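You operate a simulated robot arm through the tools that you are given. There is no shell and no other tool. Be economical: measure what you need, move in short steps, check, and stop when the job is done.

The job below is to be done with a simulated two-armed robot. You get a single attempt, and the scene is never put back.

## Task
Take the lid off the sugar tub on the far end of the left bench and lay it down there. Then take the small ice bucket and leave it on the shelf under the ice table. Then open the pulp drawer, take the plum jar and leave it inside, then shut the drawer. Then take the drink bottle from the square table top and put it on top of the white stacked cups there. Do these in the order given. Set down upright: plum jar, drink bottle.

Only the result counts: the job must be done as asked and must still hold three seconds after the hand-in. Knocking over, shifting, dropping, spilling or breaking anything else fails it. Lids that push on must go on centred and level and be pressed home; caps that screw on are set level and turned clockwise until they are tight.

## Robot
Two 7-joint arms with two-finger parallel grippers on one trunk, on a base that drives. Base frame: it is fixed to the floor where the robot stands at the start and does not move with it; the origin is under the middle of the robot, x ahead of it, y to its left, z up. Lengths are in cm, angles in degrees, forces in N, time in s.
The left shoulder is at the start at [10.3, 17.1, 119.2], the right one opposite. With the tool pointing down near the work surface each hand reaches from about 10 to 68 cm from the robot's upright axis, wherever it stands, measured 20 degrees to its own side. Places, roughly: drink bottle [-325, -600, 50]; plum jar [-325, -400, 150]; pulp [-150, -370, 30]; pulp drawer [-150, -350, 30]; shelf under the ice table [-110, -30, 20]; small ice bucket (12x11x10 cm) [-100, -60, 80]; stacked cups [-350, -600, 50]; sugar tub [50, -25, 75]. Payload 4.4 kg a hand.
Tool frame (each hand has its own): the origin (TCP) lies between the finger pads and is the grasp point; the fingertips stand 2.3 cm ahead of it; z points along the fingers, y is the line along which they close. Largest opening 9.4 cm; finger width 3.8, thickness 1; the body of the gripper, 5.4 by 9.6 cm, starts 3.9 cm behind the TCP.
Orientation is that of the tool frame in the base frame, as [roll, pitch, yaw] about the fixed x, y, z axes, in that order (R = Rz(yaw) Ry(pitch) Rx(roll)). With the fingers straight down and closing along the base's y, the tool's x points along the base's -x, its y along +y and its z along -z.

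## Interface
- The arms move only by the tool jog_arm. It takes "left_deltas", "right_deltas" or both (then of equal length, played together; a hand with none holds still); each is a list of rows, each a list of 7 numbers: the shift along the tool's x, y, z in units of 20 mm (1.0 is 20 mm), then the turn, a rotation vector about the tool's x, y, z in units of 5 degrees (1.0 is 5 degrees), then the opening, from 0 (shut) to 1 (fully open). In form: [[dx, dy, dz, ax, ay, az, claw], ...]. A call has 1 to 12 rows; each row shifts and turns the commanded pose from where the row before left it, along the tool's axes as they then stand. A call with a number of a shift or a turn outside -1 to 1 is refused whole. Rows are played at 5 a second. More than 5 cm and 8.6 degrees between two rows, or a gripper value outside its range, and nothing of the call is played. Where a pose cannot be reached the arm comes as near as it can. A force on the tool above 40 N (or 10 N above the force at the start of the call, whichever is more), or a blocked arm, ends the call early, and 0.2 s more pass. The fingers move at their own pace (about 7.2 cm/s each) and stop on an object; they squeeze with about 22 N. The grip force told is the motor's: it shows also when the fingers shut on nothing. Time passes only in rows, and 0.2 s behind the last, so rows that do not move let the fingers close. It gives the time, the measured TCP pose, the force on the tool (base axes), the opening and the grip force at its end, in the units of the frame above (readings bear some noise), with the torque about the TCP (base axes, N m) and any sound that the robot's microphone picked up.
- Cameras (640 x 400 px; columns grow to the right, rows downward): "scene" is now at [15.82, -7.14, 131.67]; the picture's right is [-0.91, -0.41, 0.00], its down [-0.31, 0.69, -0.65] and it looks along [0.27, -0.59, -0.76] (base axes); focal length 214 px, centre (320, 200). "left" rides on the left gripper at [8.6, -1.6, -7.4] in its tool frame; the picture's right is [0.18, 0.98, 0.00], its down [-0.58, 0.11, -0.81] and it looks along [-0.79, 0.15, 0.59] (tool axes); focal length 243 px, centre (320, 200). "right" rides on the right gripper at [8.7, 1.6, -7.4] in its tool frame; the picture's right is [-0.18, 0.98, 0.00], its down [-0.58, -0.11, -0.81] and it looks along [-0.79, -0.15, 0.59] (tool axes); focal length 243 px, centre (320, 200). There is no depth. A picture from a camera that has moved, and an enlarged one, comes with that camera's place and axes in the base frame and with its lens.
- snapshot(camera): a new picture of that camera. It takes no simulated time.
- lift_body(by): slides the trunk up (or, below 0, down) by that many cm; the arms and the scene camera ride with it, the base frame stays. It gives what a move gives, with no picture.
- base_move(legs): drives the robot by 1 to 6 legs, each [ahead, left, turn to the left] in cm, cm and degrees, along the robot's own axes; the way and the turn of a leg run together, so that a leg with both is an arc; at most 150 cm and 180 degrees a leg. The arms and the cameras ride along, it lands a little off, and it stops where it bumps. It gives what a move gives.
- aim_head(pan, tilt): turns the head with the scene camera to pan (to the left, within 80 degrees either way) and tilt (down, from -29 to 69), counted from straight ahead of the robot. It gives what a move gives.
- close_up(camera, box): a new picture of the part [left, top, right, bottom] of that camera's present view, enlarged. It takes no simulated time.
- sign_off(): hands the job in; it is judged then, once.

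Work in short steps. Places have to be worked out from the pictures, the camera data and where the tool is seen: move nearer, look again, correct. Check each grasp and each placing, and mend what went wrong. You have 165 turns and 138 pictures in all, those below and enlarged ones among them. Open the grippers and draw the arms clear of the work before you hand the job in, unless the task says otherwise.

The tools are called after "Emit:" by a JSON object that holds its "op" and its "data". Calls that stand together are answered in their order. jog_arm: Moves the arms, as the interface text tells. Its arguments: {"type":"object","properties":{"left_deltas":{"type":"array","items":{"type":"array","items":{"type":"number"}}},"right_deltas":{"type":"array","items":{"type":"array","items":{"type":"number"}}}},"required":[]} The other tools are called the same way: lift_body (by) slides the trunk up or down; base_move (legs) drives the base; aim_head (pan, tilt) turns the head that bears the scene camera; snapshot (camera) takes a picture; close_up (camera, box) takes an enlarged picture of a part of a camera's view; sign_off () hands the job in.

At the start:

```text
clock: 0.0
left_tcp_pos: [54.64, -8.69, 112.5]
left_ee_rot: [-179.9, -0.1, 180.0]
left_contact_force: [0.2, 0.1, 0.5]
left_wrist_torque: [0.01, -0.01, 0.01]
left_width: 9.4
left_finger_force: 0.0
right_tcp_pos: [32.01, -40.11, 110.93]
right_ee_rot: [180.0, -0.1, -179.9]
right_contact_force: [0.2, 0.0, -0.7]
right_wrist_torque: [0.01, 0.03, 0.02]
right_width: 9.42
right_finger_force: 0.0
trunk travel left (down, up): [-20.5, 18.4]
robot x, y, heading: [-0.29, -0.13, -0.1]
head pan, tilt: [-65.7, 49.6]
```

scene: 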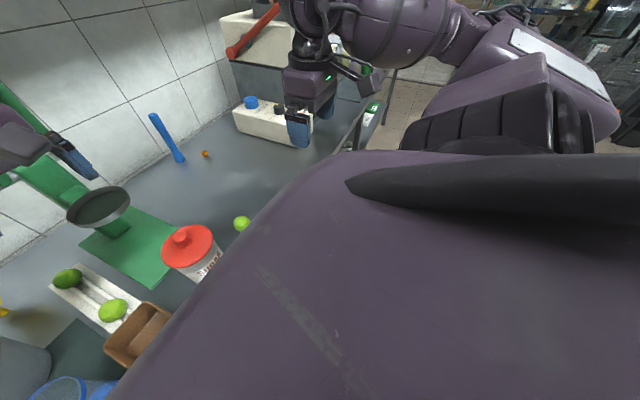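
right: 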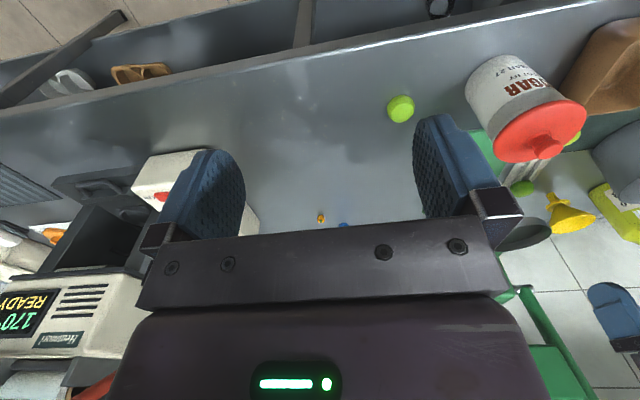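
left: 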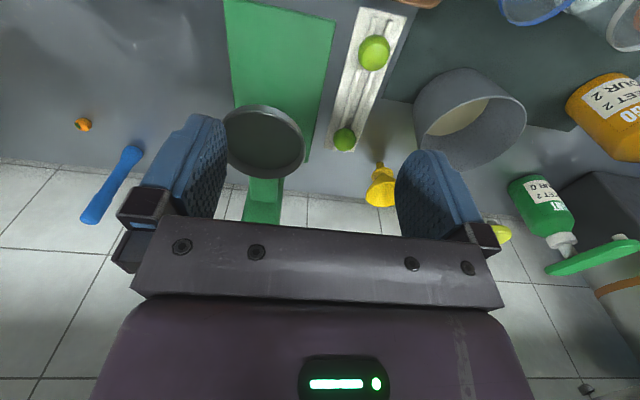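

The sugar tub with its red lid shows at lower left of the scene view. I'll look around with the head to understand the layout first.

Emit:
{"op": "aim_head", "data": {"pan": -20, "tilt": 45}}

Emit:
{"op": "snapshot", "data": {"camera": "scene"}}

```text
clock: 1.1
left_tcp_pos: [54.58, -8.75, 112.44]
left_ee_rot: [-180.0, 0.0, -179.9]
left_contact_force: [0.4, 0.9, -0.9]
left_wrist_torque: [-0.01, 0.03, 0.02]
left_width: 9.39
left_finger_force: 0.0
right_tcp_pos: [31.89, -40.03, 110.98]
right_ee_rot: [-179.9, -0.1, -180.0]
right_contact_force: [-0.3, -0.5, -0.4]
right_wrist_torque: [-0.02, -0.02, 0.0]
right_width: 9.38
right_finger_force: 0.0
trunk travel left (down, up): [-20.5, 18.4]
robot x, y, heading: [0.5, 0.03, -0.0]
head pan, tilt: [-20.0, 45.0]
```

```text
134 pictures are left
camera scene: at [20.27, -2.88, 132.31], right [-0.34, -0.94, 0.0], down [-0.66, 0.24, -0.71], along [0.66, -0.24, -0.71], focal length 214 px, centre (320, 200)
```

scene: 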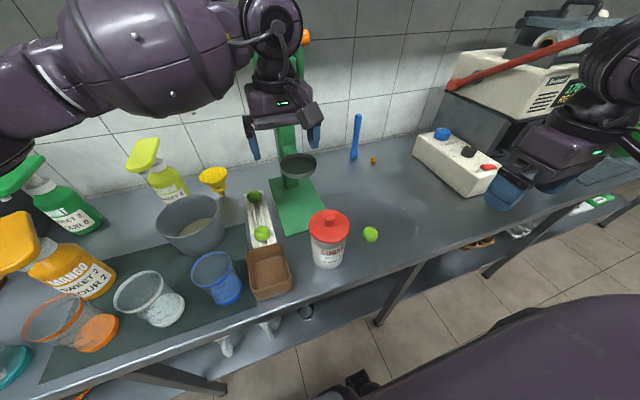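

The lid knob I estimate near (53,-17,~90). I'll move the left arm leftward out of the way and bring the right hand above the tub, staying high.

Emit:
{"op": "jog_arm", "data": {"left_deltas": [[0, 1, 0, 0, 0, 0, 1], [0, 1, 0, 0, 0, 0, 1], [0, 1, 0, 0, 0, 0, 1], [0, 1, 0, 0, 0, 0, 1], [0, 1, 0, 0, 0, 0, 1], [0, 1, 0, 0, 0, 0, 1], [0, 1, 0, 0, 0, 0, 1], [0, 1, 0, 0, 0, 0, 1], [0, 1, 0, 0, 0, 0, 1], [0, 0, 0, 0, 0, 0, 1], [0, 0, 0, 0, 0, 0, 1]], "right_deltas": [[-0.6, 0.9, 0, 0, 0, 0, 1], [-0.6, 0.9, 0, 0, 0, 0, 1], [-0.6, 0.9, 0, 0, 0, 0, 1], [-0.6, 0.9, 0, 0, 0, 0, 1], [-0.6, 0.9, 0, 0, 0, 0, 1], [-0.6, 0.9, 0, 0, 0, 0, 1], [-0.6, 0.9, 0, 0, 0, 0, 1], [-0.6, 0.9, 0, 0, 0, 0, 1], [-0.6, 0.9, 0, 0, 0, 0, 1], [-0.6, 0.9, 0, 0, 0, 0, 1], [-0.6, 0.9, 0, 0, 0, 0, 1]]}}

Emit:
{"op": "snapshot", "data": {"camera": "right"}}

Emit:
{"op": "snapshot", "data": {"camera": "scene"}}

```text
clock: 3.5
left_tcp_pos: [54.82, 9.35, 112.35]
left_ee_rot: [180.0, -0.1, -180.0]
left_contact_force: [-0.1, 1.1, 0.0]
left_wrist_torque: [-0.01, 0.01, 0.02]
left_width: 9.38
left_finger_force: 0.0
right_tcp_pos: [45.33, -20.06, 110.71]
right_ee_rot: [-179.9, -0.1, -180.0]
right_contact_force: [-0.5, -0.8, -0.8]
right_wrist_torque: [0.01, 0.02, 0.0]
right_width: 9.4
right_finger_force: 0.1
trunk travel left (down, up): [-20.5, 18.4]
robot x, y, heading: [-0.05, 0.18, 0.2]
head pan, tilt: [-20.0, 45.0]
```

```text
133 pictures are left
camera right: at [36.77, -18.53, 118.21], right [0.18, 0.98, 0.0], down [0.58, -0.11, 0.81], along [0.79, -0.15, -0.59], focal length 243 px, centre (320, 200)
```

right: 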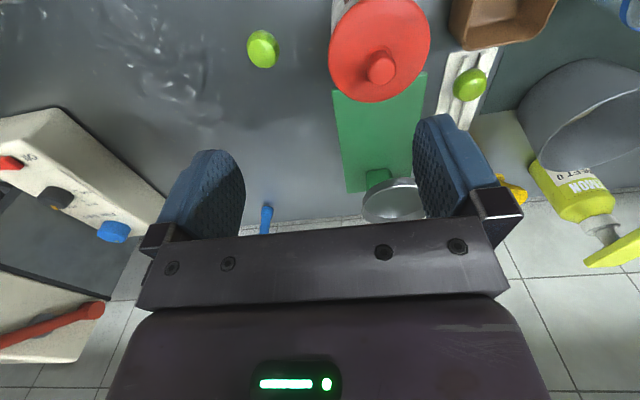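

```text
132 pictures are left
camera scene: at [20.35, -2.86, 132.29], right [-0.34, -0.94, 0.0], down [-0.66, 0.24, -0.71], along [0.66, -0.24, -0.71], focal length 214 px, centre (320, 200)
```

scene: 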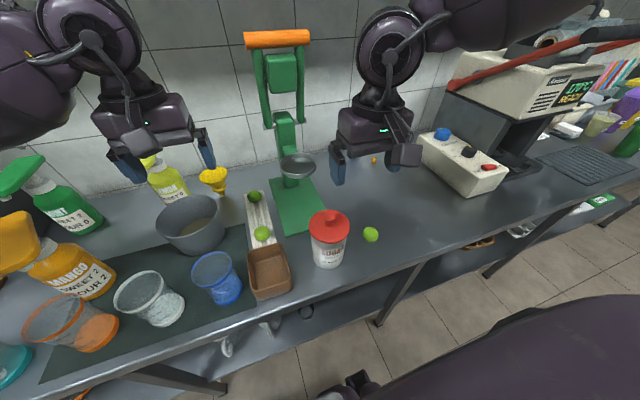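

Triangulating the knob from both views gives about (48.4,-15.2), top z≈96. Moving above it and checking.

Emit:
{"op": "jog_arm", "data": {"right_deltas": [[-0.5, 0.8, 0.8, 0, 0, 0, 1], [-0.5, 0.8, 0.8, 0, 0, 0, 1], [-0.55, 0.85, 0.8, 0, 0, 0, 1], [0, 0, 0, 0, 0, 0, 1]]}}

Emit:
{"op": "snapshot", "data": {"camera": "right"}}

Emit:
{"op": "close_up", "data": {"camera": "scene", "box": [260, 120, 440, 290]}}

```text
clock: 4.5
left_tcp_pos: [54.6, 9.45, 112.46]
left_ee_rot: [180.0, 0.1, -180.0]
left_contact_force: [0.9, 1.1, -0.1]
left_wrist_torque: [-0.03, -0.02, 0.03]
left_width: 9.39
left_finger_force: 0.0
right_tcp_pos: [48.05, -16.12, 106.24]
right_ee_rot: [-179.9, 0.1, -179.9]
right_contact_force: [-1.3, 0.0, -0.9]
right_wrist_torque: [-0.01, 0.0, 0.02]
right_width: 9.37
right_finger_force: 0.0
right hand out of reach, approached as far as the arm can: row 3
trunk travel left (down, up): [-20.5, 18.4]
robot x, y, heading: [0.27, 0.22, -0.3]
head pan, tilt: [-20.0, 45.0]
```

```text
131 pictures are left
camera right: at [39.45, -14.43, 113.68], right [0.18, 0.98, 0.0], down [0.58, -0.11, 0.81], along [0.79, -0.15, -0.59], focal length 243 px, centre (320, 200)
```

right: 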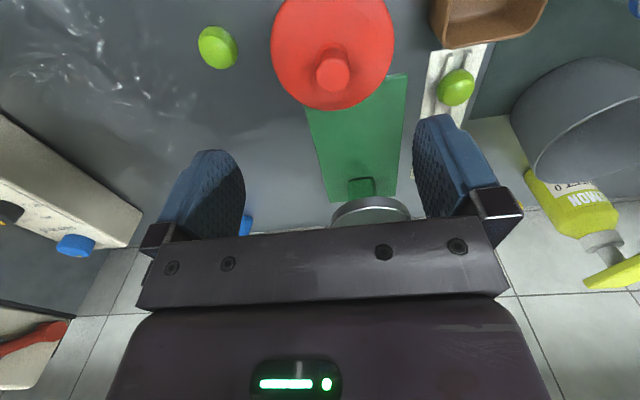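

```text
2.35 times, centred on (350, 205) of scene
camera zoom: at [20.19, -2.81, 132.34], right [-0.34, -0.94, 0.0], down [-0.66, 0.24, -0.71], along [0.66, -0.24, -0.71], focal length 505 px, centre (249, 188)
```

zoom: 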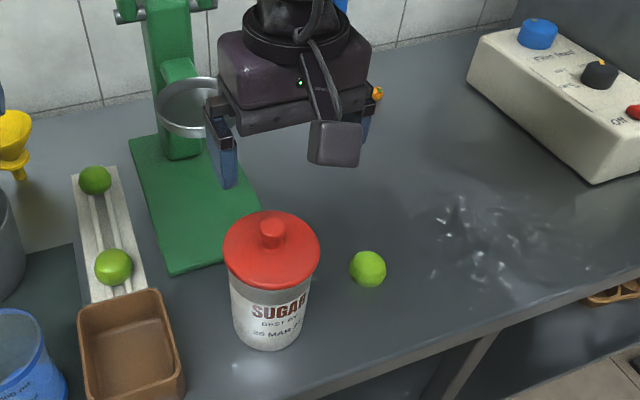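

The knob triangulates again to (48.2,-15.1), top z≈95.7. The reach note is odd; I'll nudge +y and descend to z≈98.

Emit:
{"op": "jog_arm", "data": {"right_deltas": [[0, 0.5, 0.7, 0, 0, 0, 1], [0, 0, 1, 0, 0, 0, 1], [0, 0, 1, 0, 0, 0, 1], [0, 0, 1, 0, 0, 0, 1], [0, 0, 0, 0, 0, 0, 1]]}}

Emit:
{"op": "snapshot", "data": {"camera": "right"}}

Emit:
{"op": "close_up", "data": {"camera": "scene", "box": [260, 120, 440, 290]}}

```text
clock: 5.7
left_tcp_pos: [54.68, 9.48, 112.44]
left_ee_rot: [180.0, -0.1, 179.9]
left_contact_force: [-0.5, -0.4, -0.3]
left_wrist_torque: [0.02, 0.01, 0.01]
left_width: 9.41
left_finger_force: 0.0
right_tcp_pos: [46.47, -17.74, 101.05]
right_ee_rot: [179.9, 0.0, -180.0]
right_contact_force: [-0.5, 0.1, 0.5]
right_wrist_torque: [-0.03, 0.02, 0.02]
right_width: 9.41
right_finger_force: 0.1
right hand out of reach, approached as far as the arm can: row 1, 2, 3, 4
trunk travel left (down, up): [-20.5, 18.4]
robot x, y, heading: [0.1, 0.07, -0.1]
head pan, tilt: [-20.0, 45.0]
```

```text
129 pictures are left
camera right: at [37.97, -16.16, 108.46], right [0.18, 0.98, 0.0], down [0.58, -0.11, 0.81], along [0.79, -0.15, -0.59], focal length 243 px, centre (320, 200)
```

right: 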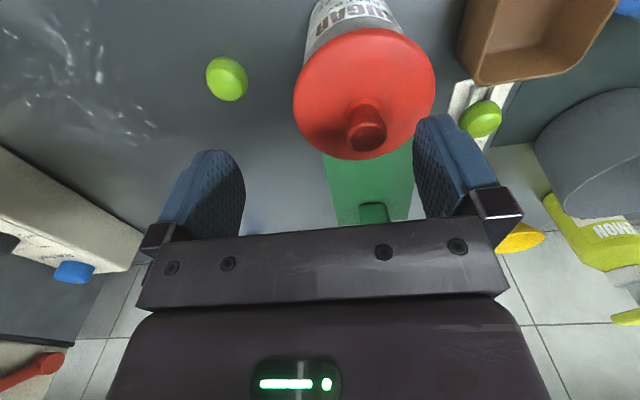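

```text
2.35 times, centred on (350, 205) of scene
camera zoom: at [20.26, -2.86, 132.31], right [-0.34, -0.94, 0.0], down [-0.66, 0.24, -0.71], along [0.66, -0.24, -0.71], focal length 505 px, centre (249, 188)
```

zoom: 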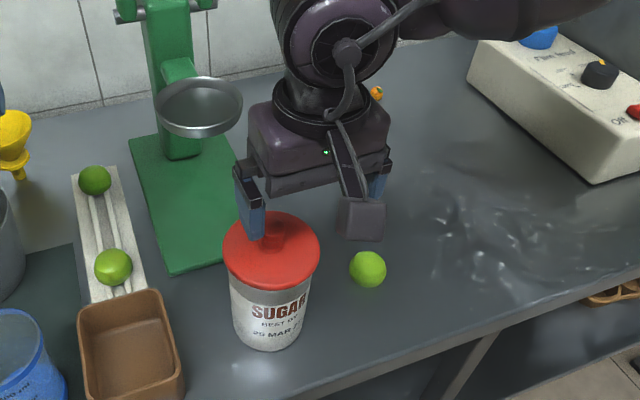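

The right hand is at its reach limit on this side. I'll lift it, swing it back right, then drive the base 15 cm left.

Emit:
{"op": "jog_arm", "data": {"right_deltas": [[0, 0, -1, 0, 0, 0, 1], [0, 0, -1, 0, 0, 0, 1], [0, 0, -1, 0, 0, 0, 1], [0, 0, -1, 0, 0, 0, 1], [0.5, -1, -1, 0, 0, 0, 1], [0.5, -1, 0, 0, 0, 0, 1], [0.5, -1, 0, 0, 0, 0, 1], [0.5, -1, 0, 0, 0, 0, 1], [0, -1, 0, 0, 0, 0, 1], [0, -1, 0, 0, 0, 0, 1], [0, -1, 0, 0, 0, 0, 1]]}}

Emit:
{"op": "base_move", "data": {"legs": [[0, 15, 0]]}}

Emit:
{"op": "snapshot", "data": {"camera": "scene"}}

```text
clock: 8.1
left_tcp_pos: [54.72, 9.4, 112.42]
left_ee_rot: [180.0, 0.0, 180.0]
left_contact_force: [0.2, 0.8, 0.3]
left_wrist_torque: [-0.01, 0.01, 0.0]
left_width: 9.42
left_finger_force: 0.0
right_tcp_pos: [42.31, -31.57, 111.15]
right_ee_rot: [180.0, 0.0, 179.9]
right_contact_force: [0.0, -0.7, 0.3]
right_wrist_torque: [0.04, 0.03, 0.0]
right_width: 9.38
right_finger_force: 0.1
trunk travel left (down, up): [-20.5, 18.4]
robot x, y, heading: [-0.31, 0.02, 0.4]
head pan, tilt: [-20.0, 45.0]
```

```text
clock: 10.1
left_tcp_pos: [54.69, 24.54, 112.38]
left_ee_rot: [-180.0, 0.0, -179.9]
left_contact_force: [-0.9, 0.3, -1.3]
left_wrist_torque: [-0.02, 0.0, -0.02]
left_width: 9.39
left_finger_force: 0.0
right_tcp_pos: [42.3, -16.55, 111.16]
right_ee_rot: [-180.0, -0.1, -179.9]
right_contact_force: [0.9, 0.3, -0.8]
right_wrist_torque: [-0.01, -0.04, 0.02]
right_width: 9.38
right_finger_force: 0.1
trunk travel left (down, up): [-20.5, 18.4]
robot x, y, heading: [0.31, 15.0, 0.1]
head pan, tilt: [-20.0, 45.0]
```

```text
127 pictures are left
camera scene: at [20.26, 12.13, 132.31], right [-0.34, -0.94, 0.0], down [-0.66, 0.24, -0.71], along [0.66, -0.24, -0.71], focal length 214 px, centre (320, 200)
```

scene: 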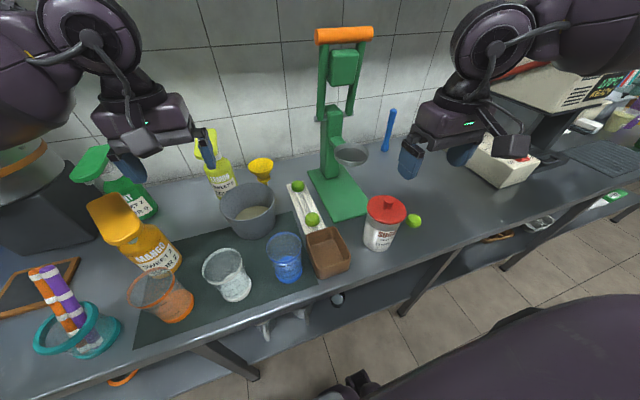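

Now going above the knob at (48.2,-15.1) down to z≈98.5.

Emit:
{"op": "jog_arm", "data": {"right_deltas": [[-0.8, 0.2, 0.8, 0, 0, 0, 1], [-0.8, 0.2, 0.8, 0, 0, 0, 1], [-0.8, 0.2, 0.8, 0, 0, 0, 1], [-0.55, 0.1, 0.8, 0, 0, 0, 1], [0, 0, 1, 0, 0, 0, 1], [0, 0, 1, 0, 0, 0, 1], [0, 0, 1, 0, 0, 0, 1], [0, 0, 0, 0, 0, 0, 1]]}}

Emit:
{"op": "snapshot", "data": {"camera": "right"}}

Emit:
{"op": "close_up", "data": {"camera": "scene", "box": [310, 120, 490, 290]}}

```text
clock: 11.9
left_tcp_pos: [54.61, 24.33, 112.4]
left_ee_rot: [180.0, -0.1, -179.9]
left_contact_force: [-0.8, -0.1, -0.5]
left_wrist_torque: [-0.01, 0.02, -0.04]
left_width: 9.39
left_finger_force: 0.0
right_tcp_pos: [48.23, -15.19, 98.68]
right_ee_rot: [-180.0, 0.0, -179.9]
right_contact_force: [-0.6, -0.2, -1.2]
right_wrist_torque: [0.02, 0.01, -0.02]
right_width: 9.42
right_finger_force: 0.0
trunk travel left (down, up): [-20.5, 18.4]
robot x, y, heading: [0.47, 14.77, 0.1]
head pan, tilt: [-20.0, 45.0]
```

```text
126 pictures are left
camera right: at [39.52, -13.54, 106.2], right [0.18, 0.98, 0.0], down [0.58, -0.11, 0.81], along [0.79, -0.15, -0.59], focal length 243 px, centre (320, 200)
```

right: 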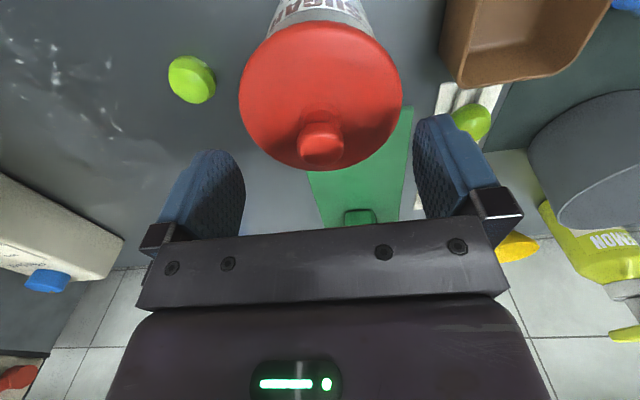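

```text
2.35 times, centred on (400, 205) of scene
camera zoom: at [20.23, 12.08, 132.32], right [-0.34, -0.94, 0.0], down [-0.66, 0.24, -0.71], along [0.67, -0.24, -0.71], focal length 505 px, centre (132, 188)
```

zoom: 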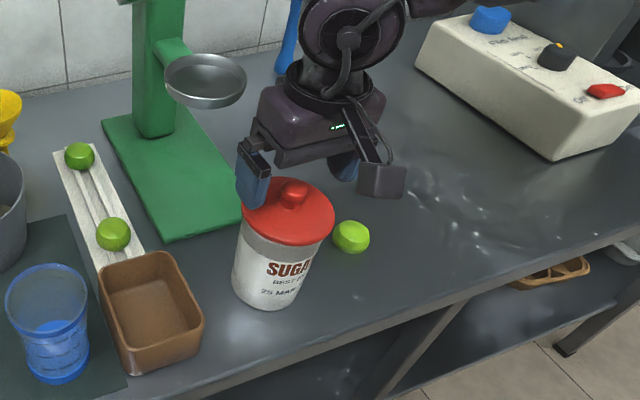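

Knob is centred under the gripper. Lowering 3.4 cm so the pads straddle the knob.

Emit:
{"op": "jog_arm", "data": {"right_deltas": [[-0.15, 0, 0.6, 0, 0, 0, 1], [0, 0, 0.6, 0, 0, 0, 1], [0, 0, 0.5, 0, 0, 0, 1], [0, 0, 0, 0, 0, 0, 1]]}}

Emit:
{"op": "snapshot", "data": {"camera": "right"}}

Emit:
{"op": "close_up", "data": {"camera": "scene", "box": [340, 150, 440, 250]}}

```text
clock: 12.7
left_tcp_pos: [54.41, 24.59, 112.63]
left_ee_rot: [-179.8, 0.2, -179.9]
left_contact_force: [0.2, -0.1, -0.3]
left_wrist_torque: [0.0, 0.03, -0.02]
left_width: 9.4
left_finger_force: 0.1
right_tcp_pos: [48.74, -14.62, 96.14]
right_ee_rot: [179.5, 0.9, -179.6]
right_contact_force: [-6.4, 3.2, 38.5]
right_wrist_torque: [1.87, 0.45, 0.23]
right_width: 9.39
right_finger_force: 0.1
trunk travel left (down, up): [-20.5, 18.4]
robot x, y, heading: [-0.01, 15.09, 0.1]
head pan, tilt: [-20.0, 45.0]
stopped in row 4 (right hand): the force on the tool passed its limit at 41 N (the readings are from after the stop); the commanded pose is now the measured one
```

```text
124 pictures are left
camera right: at [40.02, -13.15, 103.52], right [0.18, 0.98, 0.01], down [0.57, -0.11, 0.82], along [0.8, -0.14, -0.58], focal length 243 px, centre (320, 200)
```

right: 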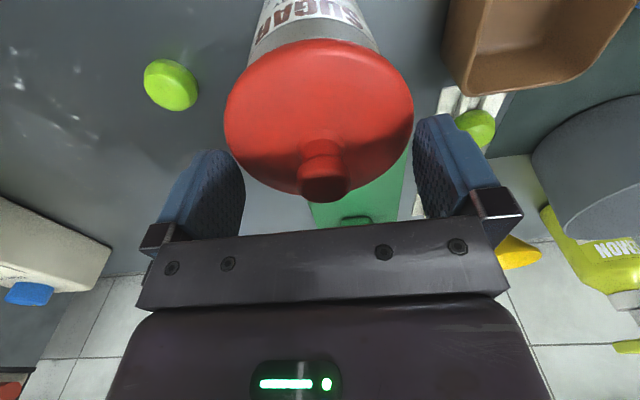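

```text
4.00 times, centred on (390, 200) of scene
camera zoom: at [20.06, 12.18, 132.41], right [-0.34, -0.94, 0.0], down [-0.66, 0.24, -0.71], along [0.67, -0.24, -0.71], focal length 858 px, centre (40, 200)
```

zoom: 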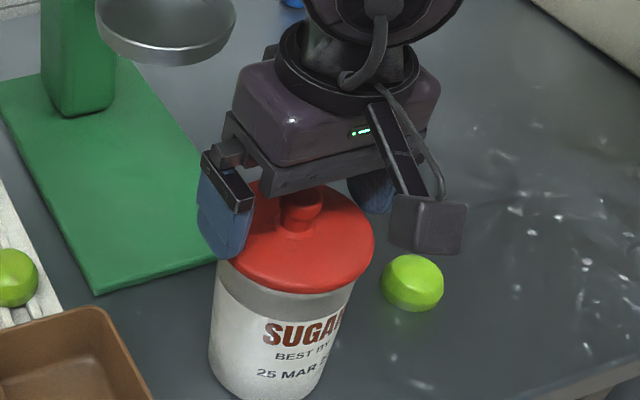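

The +y fingertip touched the lid rim (lid plate z≈93.8). I'll rise ~0.6 cm, recentre, and close on the knob.

Emit:
{"op": "jog_arm", "data": {"right_deltas": [[0, 0, -0.35, 0, 0, 0, 1], [0.0, -0.25, 0, 0.1, -0.15, 0, 1], [0, 0, 0, 0, 0, 0, 0.5], [0, 0, 0, 0, 0, 0, 0.2], [0, 0, 0, 0, 0, 0, 0], [0, 0, 0, 0, 0, 0, 0], [0, 0, 0, 0, 0, 0, 0]]}}

Emit:
{"op": "close_up", "data": {"camera": "scene", "box": [340, 150, 440, 250]}}

```text
clock: 14.3
left_tcp_pos: [54.54, 24.48, 112.43]
left_ee_rot: [-180.0, 0.0, -179.9]
left_contact_force: [0.8, 0.2, -0.2]
left_wrist_torque: [0.01, -0.02, -0.02]
left_width: 9.43
left_finger_force: 0.1
right_tcp_pos: [48.72, -15.55, 96.44]
right_ee_rot: [-179.8, 1.1, -179.8]
right_contact_force: [-0.8, 5.8, 11.3]
right_wrist_torque: [0.2, 0.21, -0.06]
right_width: 2.4
right_finger_force: 22.3
trunk travel left (down, up): [-20.5, 18.4]
robot x, y, heading: [-0.12, 14.81, 0.2]
head pan, tilt: [-20.0, 45.0]
```

```text
4.00 times, centred on (390, 200) of scene
camera zoom: at [20.19, 12.16, 132.32], right [-0.34, -0.94, 0.0], down [-0.66, 0.24, -0.71], along [0.67, -0.24, -0.71], focal length 858 px, centre (40, 200)
```

zoom: 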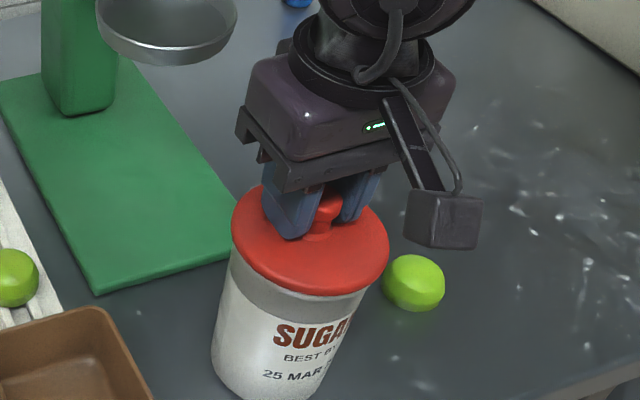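

Grip holds the knob (2.4 cm). Lifting slowly and watching whether the lid separates from the tub.

Emit:
{"op": "jog_arm", "data": {"right_deltas": [[0, 0.15, -0.2, 0, 0, 0, 0], [0, 0, -0.3, 0, 0, 0, 0], [0, 0, -0.3, 0, 0, 0, 0], [0, 0, -0.3, 0, 0, 0, 0]]}}

Emit:
{"op": "close_up", "data": {"camera": "scene", "box": [340, 150, 440, 250]}}

```text
clock: 15.3
left_tcp_pos: [54.66, 24.47, 112.4]
left_ee_rot: [180.0, 0.0, -179.9]
left_contact_force: [-0.2, -0.6, 0.1]
left_wrist_torque: [0.01, 0.01, 0.0]
left_width: 9.39
left_finger_force: 0.1
right_tcp_pos: [48.65, -15.16, 98.59]
right_ee_rot: [-179.8, 1.1, -179.7]
right_contact_force: [0.5, 0.3, 0.2]
right_wrist_torque: [-0.01, -0.01, -0.02]
right_width: 2.33
right_finger_force: 22.4
trunk travel left (down, up): [-20.5, 18.4]
robot x, y, heading: [-0.53, 14.83, 0.3]
head pan, tilt: [-20.0, 45.0]
heard: snap
```

```text
4.00 times, centred on (390, 200) of scene
camera zoom: at [20.24, 12.08, 132.31], right [-0.34, -0.94, 0.0], down [-0.66, 0.24, -0.71], along [0.67, -0.24, -0.71], focal length 858 px, centre (40, 200)
```

zoom: 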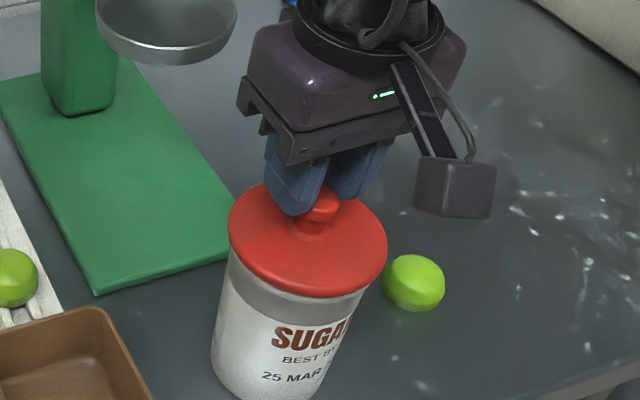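

A snap was heard, though the lid seems barely raised. I lift a bit more to see what happened.

Emit:
{"op": "jog_arm", "data": {"right_deltas": [[0, 0, -0.5, 0, 0, 0, 0], [0, 0, -0.5, 0, 0, 0, 0]]}}

Emit:
{"op": "close_up", "data": {"camera": "scene", "box": [340, 150, 440, 250]}}

Emit:
{"op": "snapshot", "data": {"camera": "right"}}

```text
clock: 15.9
left_tcp_pos: [54.65, 24.41, 112.3]
left_ee_rot: [-179.9, 0.0, -179.9]
left_contact_force: [-0.6, 0.9, 0.2]
left_wrist_torque: [0.03, -0.01, 0.0]
left_width: 9.39
left_finger_force: 0.1
right_tcp_pos: [48.37, -15.22, 100.64]
right_ee_rot: [-179.9, 1.2, -179.8]
right_contact_force: [-0.3, -0.3, 0.1]
right_wrist_torque: [0.03, 0.03, 0.01]
right_width: 2.32
right_finger_force: 22.4
trunk travel left (down, up): [-20.5, 18.4]
robot x, y, heading: [0.0, 15.13, 0.1]
head pan, tilt: [-20.0, 45.0]
```

```text
4.00 times, centred on (390, 200) of scene
camera zoom: at [20.24, 12.08, 132.32], right [-0.34, -0.94, 0.0], down [-0.66, 0.24, -0.71], along [0.67, -0.24, -0.71], focal length 858 px, centre (40, 200)
```

zoom: 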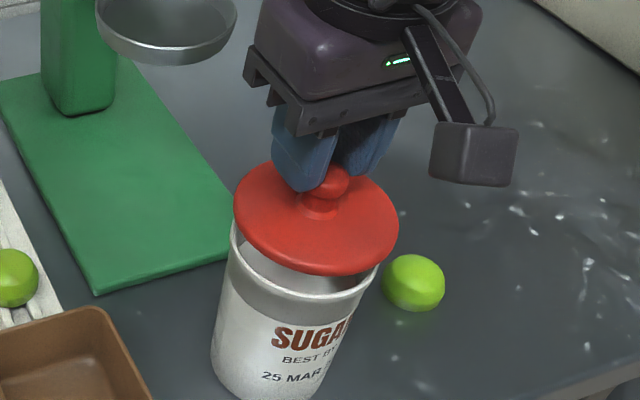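

```text
119 pictures are left
camera right: at [39.74, -13.42, 107.95], right [0.18, 0.98, 0.0], down [0.56, -0.1, 0.82], along [0.81, -0.15, -0.57], focal length 243 px, centre (320, 200)
```

right: 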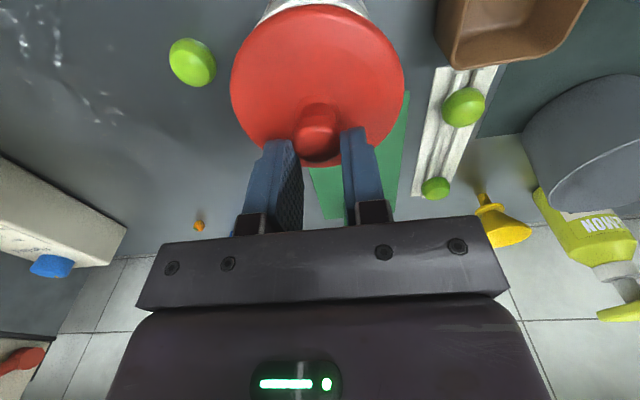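

The lid is off and held by its knob. I'll raise it clear, then drive the base 20 cm right so the hand goes over the empty bench area.

Emit:
{"op": "jog_arm", "data": {"right_deltas": [[0, 0, -0.7, 0, 0, 0, 0], [0, 0, -0.7, 0, 0, 0, 0], [0, 0, -0.7, 0, 0, 0, 0], [0, 0, 0, 0, 0, 0, 0]]}}

Emit:
{"op": "base_move", "data": {"legs": [[0, -20, 0]]}}

Emit:
{"op": "snapshot", "data": {"camera": "scene"}}

Emit:
{"op": "snapshot", "data": {"camera": "right"}}

```text
clock: 16.9
left_tcp_pos: [54.66, 24.41, 112.31]
left_ee_rot: [179.9, 0.0, -180.0]
left_contact_force: [-0.6, 0.2, 0.0]
left_wrist_torque: [0.02, 0.0, -0.01]
left_width: 9.41
left_finger_force: 0.1
right_tcp_pos: [48.44, -15.16, 104.98]
right_ee_rot: [-179.8, 1.2, -179.7]
right_contact_force: [-0.3, 0.4, -0.2]
right_wrist_torque: [0.01, -0.01, -0.01]
right_width: 2.31
right_finger_force: 22.4
trunk travel left (down, up): [-20.5, 18.4]
robot x, y, heading: [-0.17, 14.7, 0.0]
head pan, tilt: [-20.0, 45.0]
```

```text
clock: 19.3
left_tcp_pos: [54.7, 4.66, 112.28]
left_ee_rot: [180.0, 0.0, -179.8]
left_contact_force: [0.0, 0.3, 0.8]
left_wrist_torque: [-0.02, -0.03, 0.0]
left_width: 9.4
left_finger_force: 0.0
right_tcp_pos: [48.55, -35.04, 105.07]
right_ee_rot: [-179.7, 1.2, -179.7]
right_contact_force: [0.0, 0.1, -0.3]
right_wrist_torque: [0.03, -0.01, 0.0]
right_width: 2.31
right_finger_force: 21.6
trunk travel left (down, up): [-20.5, 18.4]
robot x, y, heading: [0.11, -4.61, 0.4]
head pan, tilt: [-20.0, 45.0]
```

```text
118 pictures are left
camera scene: at [20.32, -7.88, 132.31], right [-0.34, -0.94, 0.0], down [-0.67, 0.24, -0.71], along [0.67, -0.24, -0.71], focal length 214 px, centre (320, 200)
```

scene: 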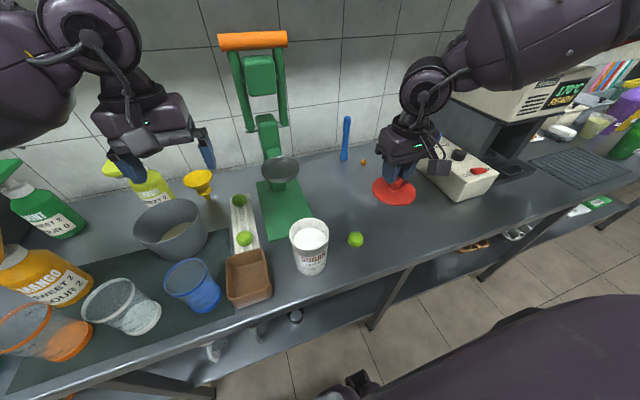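

```text
117 pictures are left
camera right: at [39.77, -33.39, 112.13], right [0.18, 0.98, 0.0], down [0.56, -0.1, 0.82], along [0.81, -0.15, -0.57], focal length 243 px, centre (320, 200)
```

right: 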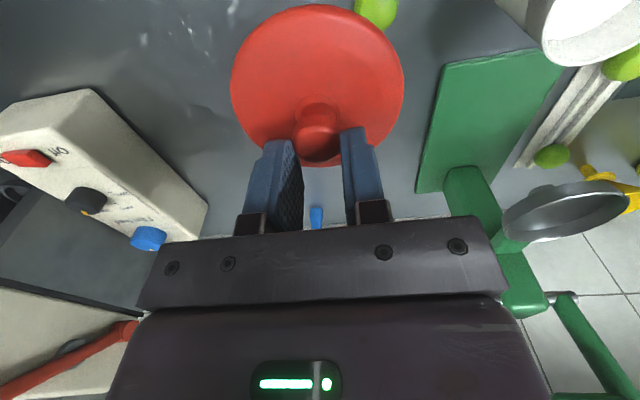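

Below the hand is empty bench between the lime and the control box. Moving to (54,-37) and lowering to z≈92.

Emit:
{"op": "jog_arm", "data": {"right_deltas": [[-0.9, -0.3, 0.4, 0, 0, 0, 0], [-0.9, -0.3, 0.6, 0, 0, 0, 0], [-0.9, -0.4, 0.8, 0, 0, 0, 0], [0, 0, 0.9, 0, 0, 0, 0], [0, 0, 0.9, 0, 0, 0, 0], [0, 0, 0.9, 0, 0, 0, 0], [0, 0, 0.9, 0, 0, 0, 0], [0, 0, 0.9, 0, 0, 0, 0], [0, 0, 0, 0, 0, 0, 0]]}}

Emit:
{"op": "close_up", "data": {"camera": "scene", "box": [330, 100, 490, 250]}}

```text
clock: 21.3
left_tcp_pos: [54.75, 4.56, 112.41]
left_ee_rot: [179.9, 0.0, -179.8]
left_contact_force: [-0.6, -0.3, -0.4]
left_wrist_torque: [0.0, 0.01, 0.02]
left_width: 9.41
left_finger_force: 0.0
right_tcp_pos: [54.23, -37.03, 92.35]
right_ee_rot: [-179.8, 1.3, -179.8]
right_contact_force: [0.5, -0.7, -0.3]
right_wrist_torque: [-0.01, 0.01, -0.01]
right_width: 2.31
right_finger_force: 22.5
trunk travel left (down, up): [-20.5, 18.4]
robot x, y, heading: [0.15, -5.11, 0.2]
head pan, tilt: [-20.0, 45.0]
```

```text
2.67 times, centred on (410, 175) of scene
camera zoom: at [20.29, -7.82, 132.32], right [-0.34, -0.94, 0.0], down [-0.67, 0.24, -0.71], along [0.67, -0.24, -0.71], focal length 572 px, centre (80, 267)
```

zoom: 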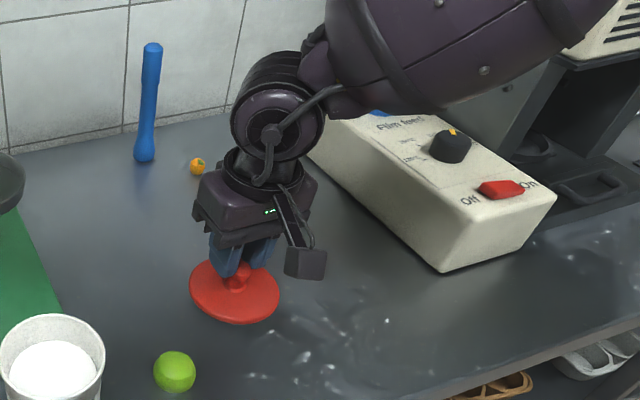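

Continuing down slowly until contact.

Emit:
{"op": "jog_arm", "data": {"right_deltas": [[0, 0, 0.5, 0, 0, 0, 0], [0, 0, 0.5, 0, 0, 0, 0], [0, 0, 0.5, 0, 0, 0, 0], [0, 0, 0.3, 0, 0, 0, 0], [0, 0, 0.3, 0, 0, 0, 0], [0, 0, 0, 0, 0, 0, 0]]}}

Emit:
{"op": "close_up", "data": {"camera": "scene", "box": [330, 100, 490, 250]}}

```text
clock: 22.7
left_tcp_pos: [54.63, 4.46, 112.32]
left_ee_rot: [179.9, -0.1, -179.8]
left_contact_force: [-0.1, 0.3, -0.6]
left_wrist_torque: [0.02, -0.01, 0.01]
left_width: 9.4
left_finger_force: 0.0
right_tcp_pos: [53.5, -37.72, 89.32]
right_ee_rot: [-179.8, 1.3, -179.6]
right_contact_force: [0.5, 0.1, -0.9]
right_wrist_torque: [-0.02, 0.0, -0.01]
right_width: 2.32
right_finger_force: 21.8
right hand out of reach, approached as far as the arm can: row 3, 4, 5
trunk travel left (down, up): [-20.5, 18.4]
robot x, y, heading: [-0.27, -4.84, 0.1]
head pan, tilt: [-20.0, 45.0]
```

```text
2.67 times, centred on (410, 175) of scene
camera zoom: at [20.32, -7.84, 132.31], right [-0.34, -0.94, 0.0], down [-0.67, 0.24, -0.71], along [0.67, -0.24, -0.71], focal length 572 px, centre (80, 267)
```

zoom: 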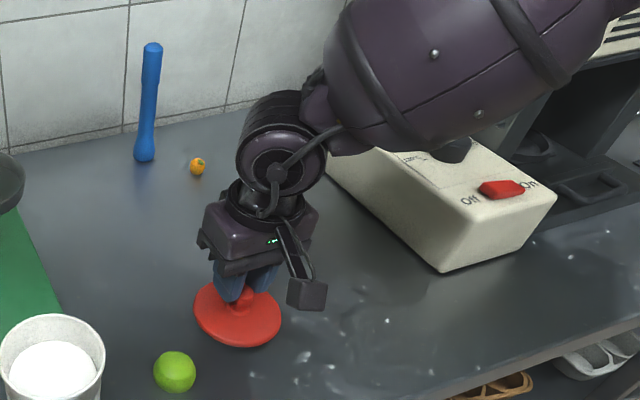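

Reach limit reached; I'll lower the trunk instead (3 cm), checking forces.

Emit:
{"op": "lift_body", "data": {"by": -3}}

Emit:
{"op": "close_up", "data": {"camera": "scene", "box": [330, 100, 490, 250]}}

```text
clock: 23.5
left_tcp_pos: [54.42, 4.65, 109.64]
left_ee_rot: [180.0, 0.2, -179.9]
left_contact_force: [-0.5, -0.9, 0.7]
left_wrist_torque: [-0.03, -0.03, -0.01]
left_width: 9.39
left_finger_force: 0.0
right_tcp_pos: [53.42, -37.68, 86.58]
right_ee_rot: [-179.8, 1.5, -179.6]
right_contact_force: [0.4, 0.9, -1.2]
right_wrist_torque: [-0.01, 0.0, -0.03]
right_width: 2.33
right_finger_force: 21.7
trunk travel left (down, up): [-17.5, 21.4]
robot x, y, heading: [0.09, -5.0, 0.3]
head pan, tilt: [-20.0, 45.0]
```

```text
2.67 times, centred on (410, 175) of scene
camera zoom: at [22.9, -7.83, 129.05], right [-0.34, -0.94, 0.0], down [-0.66, 0.24, -0.71], along [0.67, -0.24, -0.71], focal length 572 px, centre (80, 267)
```

zoom: 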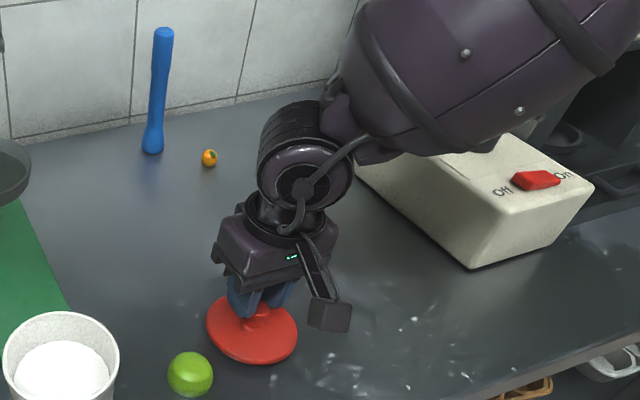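

Still no contact. Lowering a further 1.5 cm.

Emit:
{"op": "lift_body", "data": {"by": -1.5}}

Emit:
{"op": "snapshot", "data": {"camera": "scene"}}

```text
clock: 24.1
left_tcp_pos: [54.75, 4.56, 107.9]
left_ee_rot: [-180.0, 0.0, -179.8]
left_contact_force: [0.1, 0.5, 0.7]
left_wrist_torque: [0.04, 0.0, 0.03]
left_width: 9.39
left_finger_force: 0.1
right_tcp_pos: [53.56, -37.65, 84.75]
right_ee_rot: [-179.8, 1.1, -179.7]
right_contact_force: [0.9, 0.1, 0.1]
right_wrist_torque: [-0.02, 0.02, 0.03]
right_width: 2.34
right_finger_force: 22.1
trunk travel left (down, up): [-16.0, 22.9]
robot x, y, heading: [0.29, -5.19, 0.6]
head pan, tilt: [-20.0, 45.0]
```

```text
113 pictures are left
camera scene: at [24.66, -7.85, 127.2], right [-0.34, -0.94, 0.0], down [-0.67, 0.24, -0.71], along [0.67, -0.24, -0.71], focal length 214 px, centre (320, 200)
```

scene: 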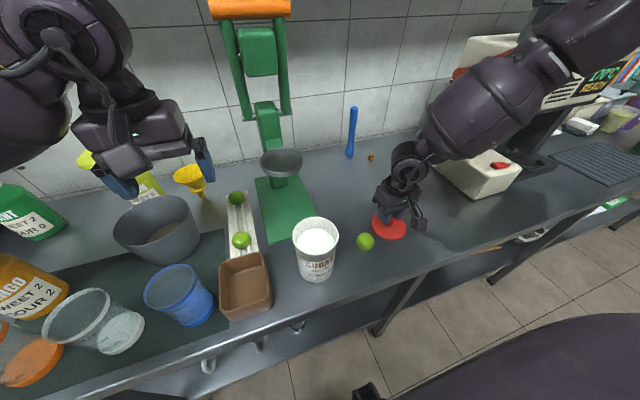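

Still free. Lowering 1.5 cm more.

Emit:
{"op": "lift_body", "data": {"by": -1.5}}

Emit:
{"op": "snapshot", "data": {"camera": "right"}}

Emit:
{"op": "close_up", "data": {"camera": "scene", "box": [340, 120, 540, 270]}}

```text
clock: 24.7
left_tcp_pos: [54.67, 4.62, 105.97]
left_ee_rot: [179.8, -0.4, -179.9]
left_contact_force: [0.6, -0.3, -0.6]
left_wrist_torque: [-0.01, -0.05, -0.04]
left_width: 9.4
left_finger_force: 0.0
right_tcp_pos: [53.38, -37.54, 83.32]
right_ee_rot: [-180.0, 1.0, -179.6]
right_contact_force: [-0.7, 1.7, 16.8]
right_wrist_torque: [0.1, 0.54, -0.08]
right_width: 2.37
right_finger_force: 21.6
trunk travel left (down, up): [-14.5, 24.4]
robot x, y, heading: [0.18, -5.17, 0.4]
head pan, tilt: [-20.0, 45.0]
stopped: the force on the tool passed its limit at 71 N (the readings are from after the stop); the commanded pose is now the measured one
```

```text
112 pictures are left
camera right: at [44.71, -35.93, 90.57], right [0.18, 0.98, 0.0], down [0.57, -0.1, 0.82], along [0.8, -0.15, -0.58], focal length 243 px, centre (320, 200)
```

right: 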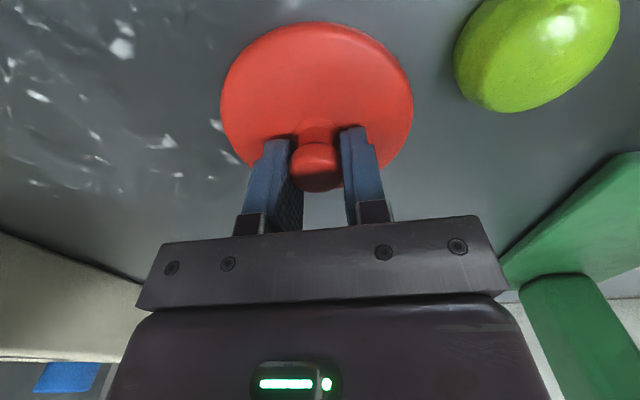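

```text
2.67 times, centred on (440, 195) of scene
camera zoom: at [26.05, -7.83, 125.46], right [-0.34, -0.94, 0.0], down [-0.66, 0.24, -0.71], along [0.67, -0.24, -0.71], focal length 572 px, centre (0, 213)
```

zoom: 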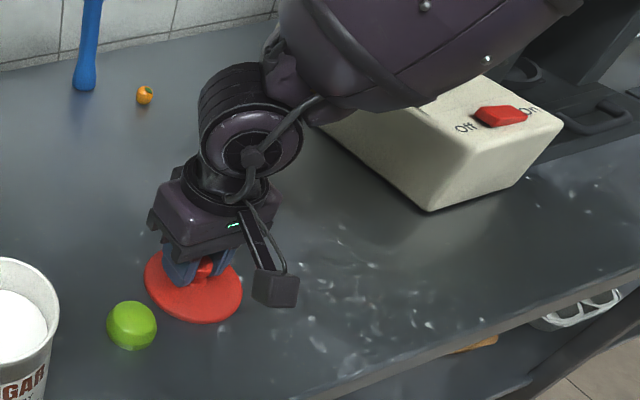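

Lid is on the bench (contact felt). Opening the fingers and rising.

Emit:
{"op": "jog_arm", "data": {"right_deltas": [[0, 0, 0, 0, 0, 0, 0.3], [0, 0, 0, 0, 0, 0, 0.5], [0, 0, 0, 0, 0, 0, 0.6], [0, 0, -0.7, 0, 0, 0, 0.6], [0, 0, -1, 0, 0, 0, 0.6], [0, 0, -1, 0, 0, 0, 0.6], [0, 0, -1, 0, 0, 0, 0.6], [0, 0, -1, 0, 0, 0, 0.6]]}}

Emit:
{"op": "snapshot", "data": {"camera": "right"}}

Emit:
{"op": "lift_body", "data": {"by": 6}}

```text
clock: 26.5
left_tcp_pos: [54.82, 4.65, 106.03]
left_ee_rot: [179.9, -0.4, -179.7]
left_contact_force: [-0.2, 0.2, 0.0]
left_wrist_torque: [0.03, 0.03, -0.02]
left_width: 9.42
left_finger_force: 0.0
right_tcp_pos: [53.24, -37.64, 92.69]
right_ee_rot: [-179.9, 0.8, -179.7]
right_contact_force: [0.6, -0.6, -0.6]
right_wrist_torque: [0.0, 0.03, 0.01]
right_width: 5.64
right_finger_force: 0.0
trunk travel left (down, up): [-14.5, 24.4]
robot x, y, heading: [-0.09, -5.05, 0.2]
head pan, tilt: [-20.0, 45.0]
```

```text
110 pictures are left
camera right: at [44.57, -36.03, 99.92], right [0.18, 0.98, 0.0], down [0.57, -0.1, 0.81], along [0.8, -0.15, -0.58], focal length 243 px, centre (320, 200)
```

right: 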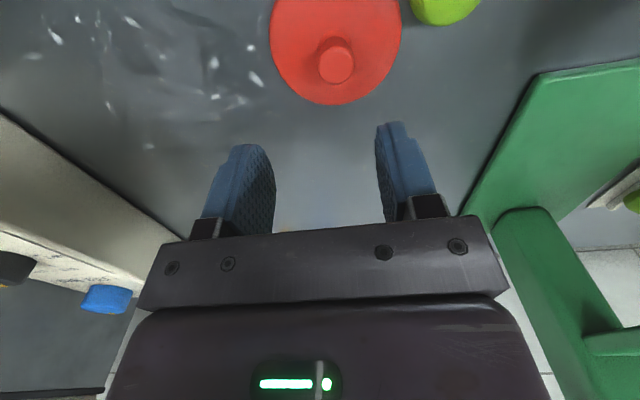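

```text
clock: 27.5
left_tcp_pos: [54.88, 4.54, 111.83]
left_ee_rot: [179.9, -0.6, -179.8]
left_contact_force: [0.4, 0.8, -1.2]
left_wrist_torque: [0.02, 0.04, 0.0]
left_width: 9.4
left_finger_force: 0.1
right_tcp_pos: [53.29, -37.65, 98.5]
right_ee_rot: [-179.9, 0.5, -179.6]
right_contact_force: [0.1, 0.7, -0.2]
right_wrist_torque: [-0.02, 0.01, 0.01]
right_width: 5.62
right_finger_force: 0.1
trunk travel left (down, up): [-20.5, 18.4]
robot x, y, heading: [-0.4, -4.76, 0.2]
head pan, tilt: [-20.0, 45.0]
```

Lid rests on the bench. Retracting both arms up and close to the body before driving.

Emit:
{"op": "jog_arm", "data": {"left_deltas": [[0, 0, -0.5, 0, 0, 0, 1], [1, 0, 0, 0, 0, 0, 1], [1, 0, 0, 0, 0, 0, 1], [1, 0.5, 0, 0, 0, 0, 1], [1, 0.5, 0, 0, 0, 0, 1], [1, 0.5, 0, 0, 0, 0, 1], [1, 0.5, 0, 0, 0, 0, 1], [1, 0.5, 0, 0, 0, 0, 1], [1, 0.5, 0, 0, 0, 0, 1], [1, 0, 0, 0, 0, 0, 1], [1, 0, 0, 0, 0, 0, 1], [1, 0, 0, 0, 0, 0, 1]], "right_deltas": [[0, 0, -1, 0, 0, 0, 1], [0, 0, -1, 0, 0, 0, 1], [0, 0, -1, 0, 0, 0, 1], [0, 0, -1, 0, 0, 0, 1], [1, 0, -1, 0, 0, 0, 1], [1, 0, -1, 0, 0, 0, 1], [1, 0.5, -1, 0, 0, 0, 1], [1, 0.5, 0, 0, 0, 0, 1], [1, 0.5, 0, 0, 0, 0, 1], [1, 0.5, 0, 0, 0, 0, 1], [1, 0.5, 0, 0, 0, 0, 1], [1, 0.5, 0, 0, 0, 0, 1]]}}

Emit:
{"op": "aim_head", "data": {"pan": -80, "tilt": 30}}

Emit:
{"op": "snapshot", "data": {"camera": "scene"}}

Emit:
{"op": "aim_head", "data": {"pan": 80, "tilt": 30}}

Emit:
{"op": "snapshot", "data": {"camera": "scene"}}

```text
clock: 30.1
left_tcp_pos: [38.01, 10.35, 113.35]
left_ee_rot: [179.9, -0.6, -179.7]
left_contact_force: [0.5, -0.3, -0.2]
left_wrist_torque: [-0.02, 0.03, 0.03]
left_width: 9.38
left_finger_force: 0.1
left hand out of reach, approached as far as the arm can: row 10, 11, 12
right_tcp_pos: [37.06, -31.71, 112.37]
right_ee_rot: [-179.8, 0.8, -179.7]
right_contact_force: [-0.6, -0.2, 0.5]
right_wrist_torque: [0.01, 0.0, 0.0]
right_width: 9.4
right_finger_force: 0.0
trunk travel left (down, up): [-20.5, 18.4]
robot x, y, heading: [-0.35, -4.97, 0.5]
head pan, tilt: [-20.0, 45.0]
```

```text
clock: 31.4
left_tcp_pos: [37.95, 10.49, 113.28]
left_ee_rot: [180.0, -0.5, -179.8]
left_contact_force: [0.4, -0.1, 0.4]
left_wrist_torque: [0.01, 0.01, -0.02]
left_width: 9.41
left_finger_force: 0.0
right_tcp_pos: [37.09, -31.56, 112.47]
right_ee_rot: [-179.8, 0.7, -179.7]
right_contact_force: [-0.2, -0.4, 0.6]
right_wrist_torque: [0.0, 0.0, -0.02]
right_width: 9.39
right_finger_force: 0.0
trunk travel left (down, up): [-20.5, 18.4]
robot x, y, heading: [0.01, -5.09, -0.1]
head pan, tilt: [-80.0, 30.0]
```

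```text
109 pictures are left
camera scene: at [14.27, -14.0, 134.57], right [-0.98, -0.18, 0.0], down [-0.09, 0.49, -0.87], along [0.15, -0.85, -0.5], focal length 214 px, centre (320, 200)
```

scene: 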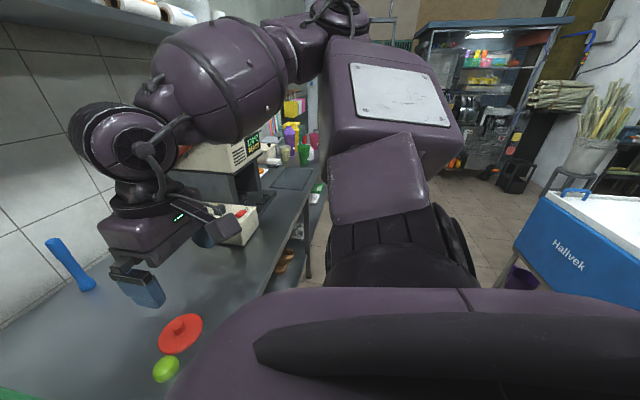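

```text
clock: 33.8
left_tcp_pos: [38.01, 10.55, 113.22]
left_ee_rot: [179.9, -0.5, -179.8]
left_contact_force: [-0.5, 0.0, -0.2]
left_wrist_torque: [-0.02, -0.02, -0.03]
left_width: 9.4
left_finger_force: 0.0
right_tcp_pos: [37.07, -31.66, 112.47]
right_ee_rot: [-179.8, 0.8, -179.7]
right_contact_force: [-0.1, -0.4, -0.9]
right_wrist_torque: [-0.02, -0.02, 0.01]
right_width: 9.38
right_finger_force: 0.0
trunk travel left (down, up): [-20.5, 18.4]
robot x, y, heading: [-0.08, -5.12, 0.4]
head pan, tilt: [80.0, 30.0]
```

```text
108 pictures are left
camera scene: at [14.21, 3.82, 134.57], right [0.99, -0.17, 0.0], down [-0.09, -0.49, -0.87], along [0.15, 0.85, -0.5], focal length 214 px, centre (320, 200)
```

scene: 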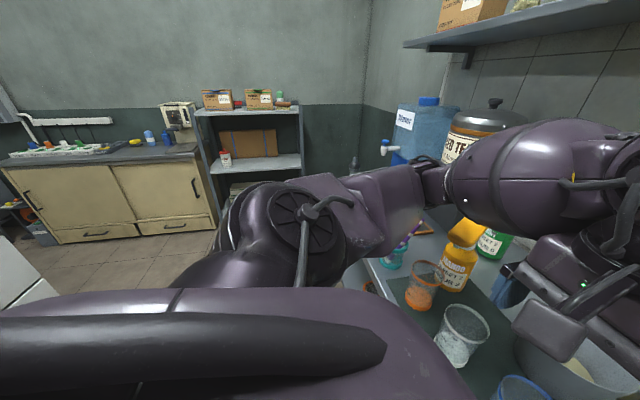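

The ice table (blue Hallvek cooler) lies behind, its near edge near x≈-75. I back up 20 cm and turn around.

Emit:
{"op": "base_move", "data": {"legs": [[-20, 0, 0], [0, 0, -90], [0, 0, -90]]}}

Emit:
{"op": "aim_head", "data": {"pan": 0, "tilt": 40}}

Emit:
{"op": "snapshot", "data": {"camera": "scene"}}

```text
clock: 43.1
left_tcp_pos: [-58.11, -20.82, 113.33]
left_ee_rot: [180.0, -0.5, 0.6]
left_contact_force: [-0.8, -0.2, -0.6]
left_wrist_torque: [0.02, -0.02, 0.0]
left_width: 9.42
left_finger_force: 0.0
right_tcp_pos: [-57.28, 21.19, 112.5]
right_ee_rot: [-179.8, 0.8, 0.6]
right_contact_force: [-0.3, -1.1, -0.2]
right_wrist_torque: [0.03, -0.01, 0.0]
right_width: 9.42
right_finger_force: 0.0
trunk travel left (down, up): [-20.5, 18.4]
robot x, y, heading: [-20.4, -5.25, -179.5]
head pan, tilt: [80.0, 30.0]
```

```text
clock: 44.6
left_tcp_pos: [-57.98, -20.92, 113.32]
left_ee_rot: [-179.9, -0.5, 0.7]
left_contact_force: [0.2, -0.4, -0.7]
left_wrist_torque: [0.01, -0.02, 0.01]
left_width: 9.37
left_finger_force: 0.0
right_tcp_pos: [-57.29, 21.3, 112.5]
right_ee_rot: [-179.8, 0.7, 0.6]
right_contact_force: [0.0, -0.4, 0.3]
right_wrist_torque: [0.0, -0.04, 0.01]
right_width: 9.41
right_finger_force: 0.0
trunk travel left (down, up): [-20.5, 18.4]
robot x, y, heading: [-20.08, -4.91, -179.4]
head pan, tilt: [0.0, 40.0]
```

```text
107 pictures are left
camera scene: at [-41.03, -5.38, 133.03], right [-0.01, 1.0, 0.0], down [0.64, 0.01, -0.77], along [-0.77, -0.01, -0.64], focal length 214 px, centre (320, 200)
```

scene: 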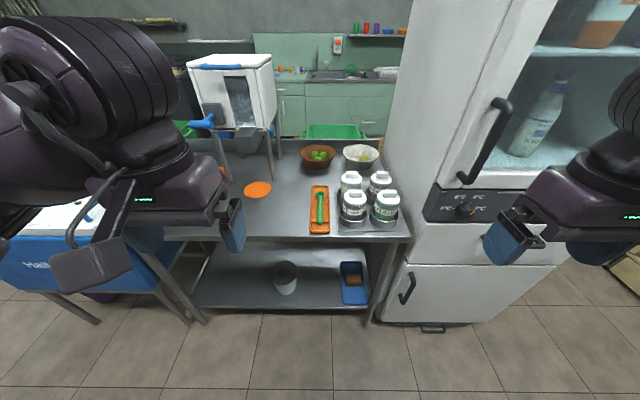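

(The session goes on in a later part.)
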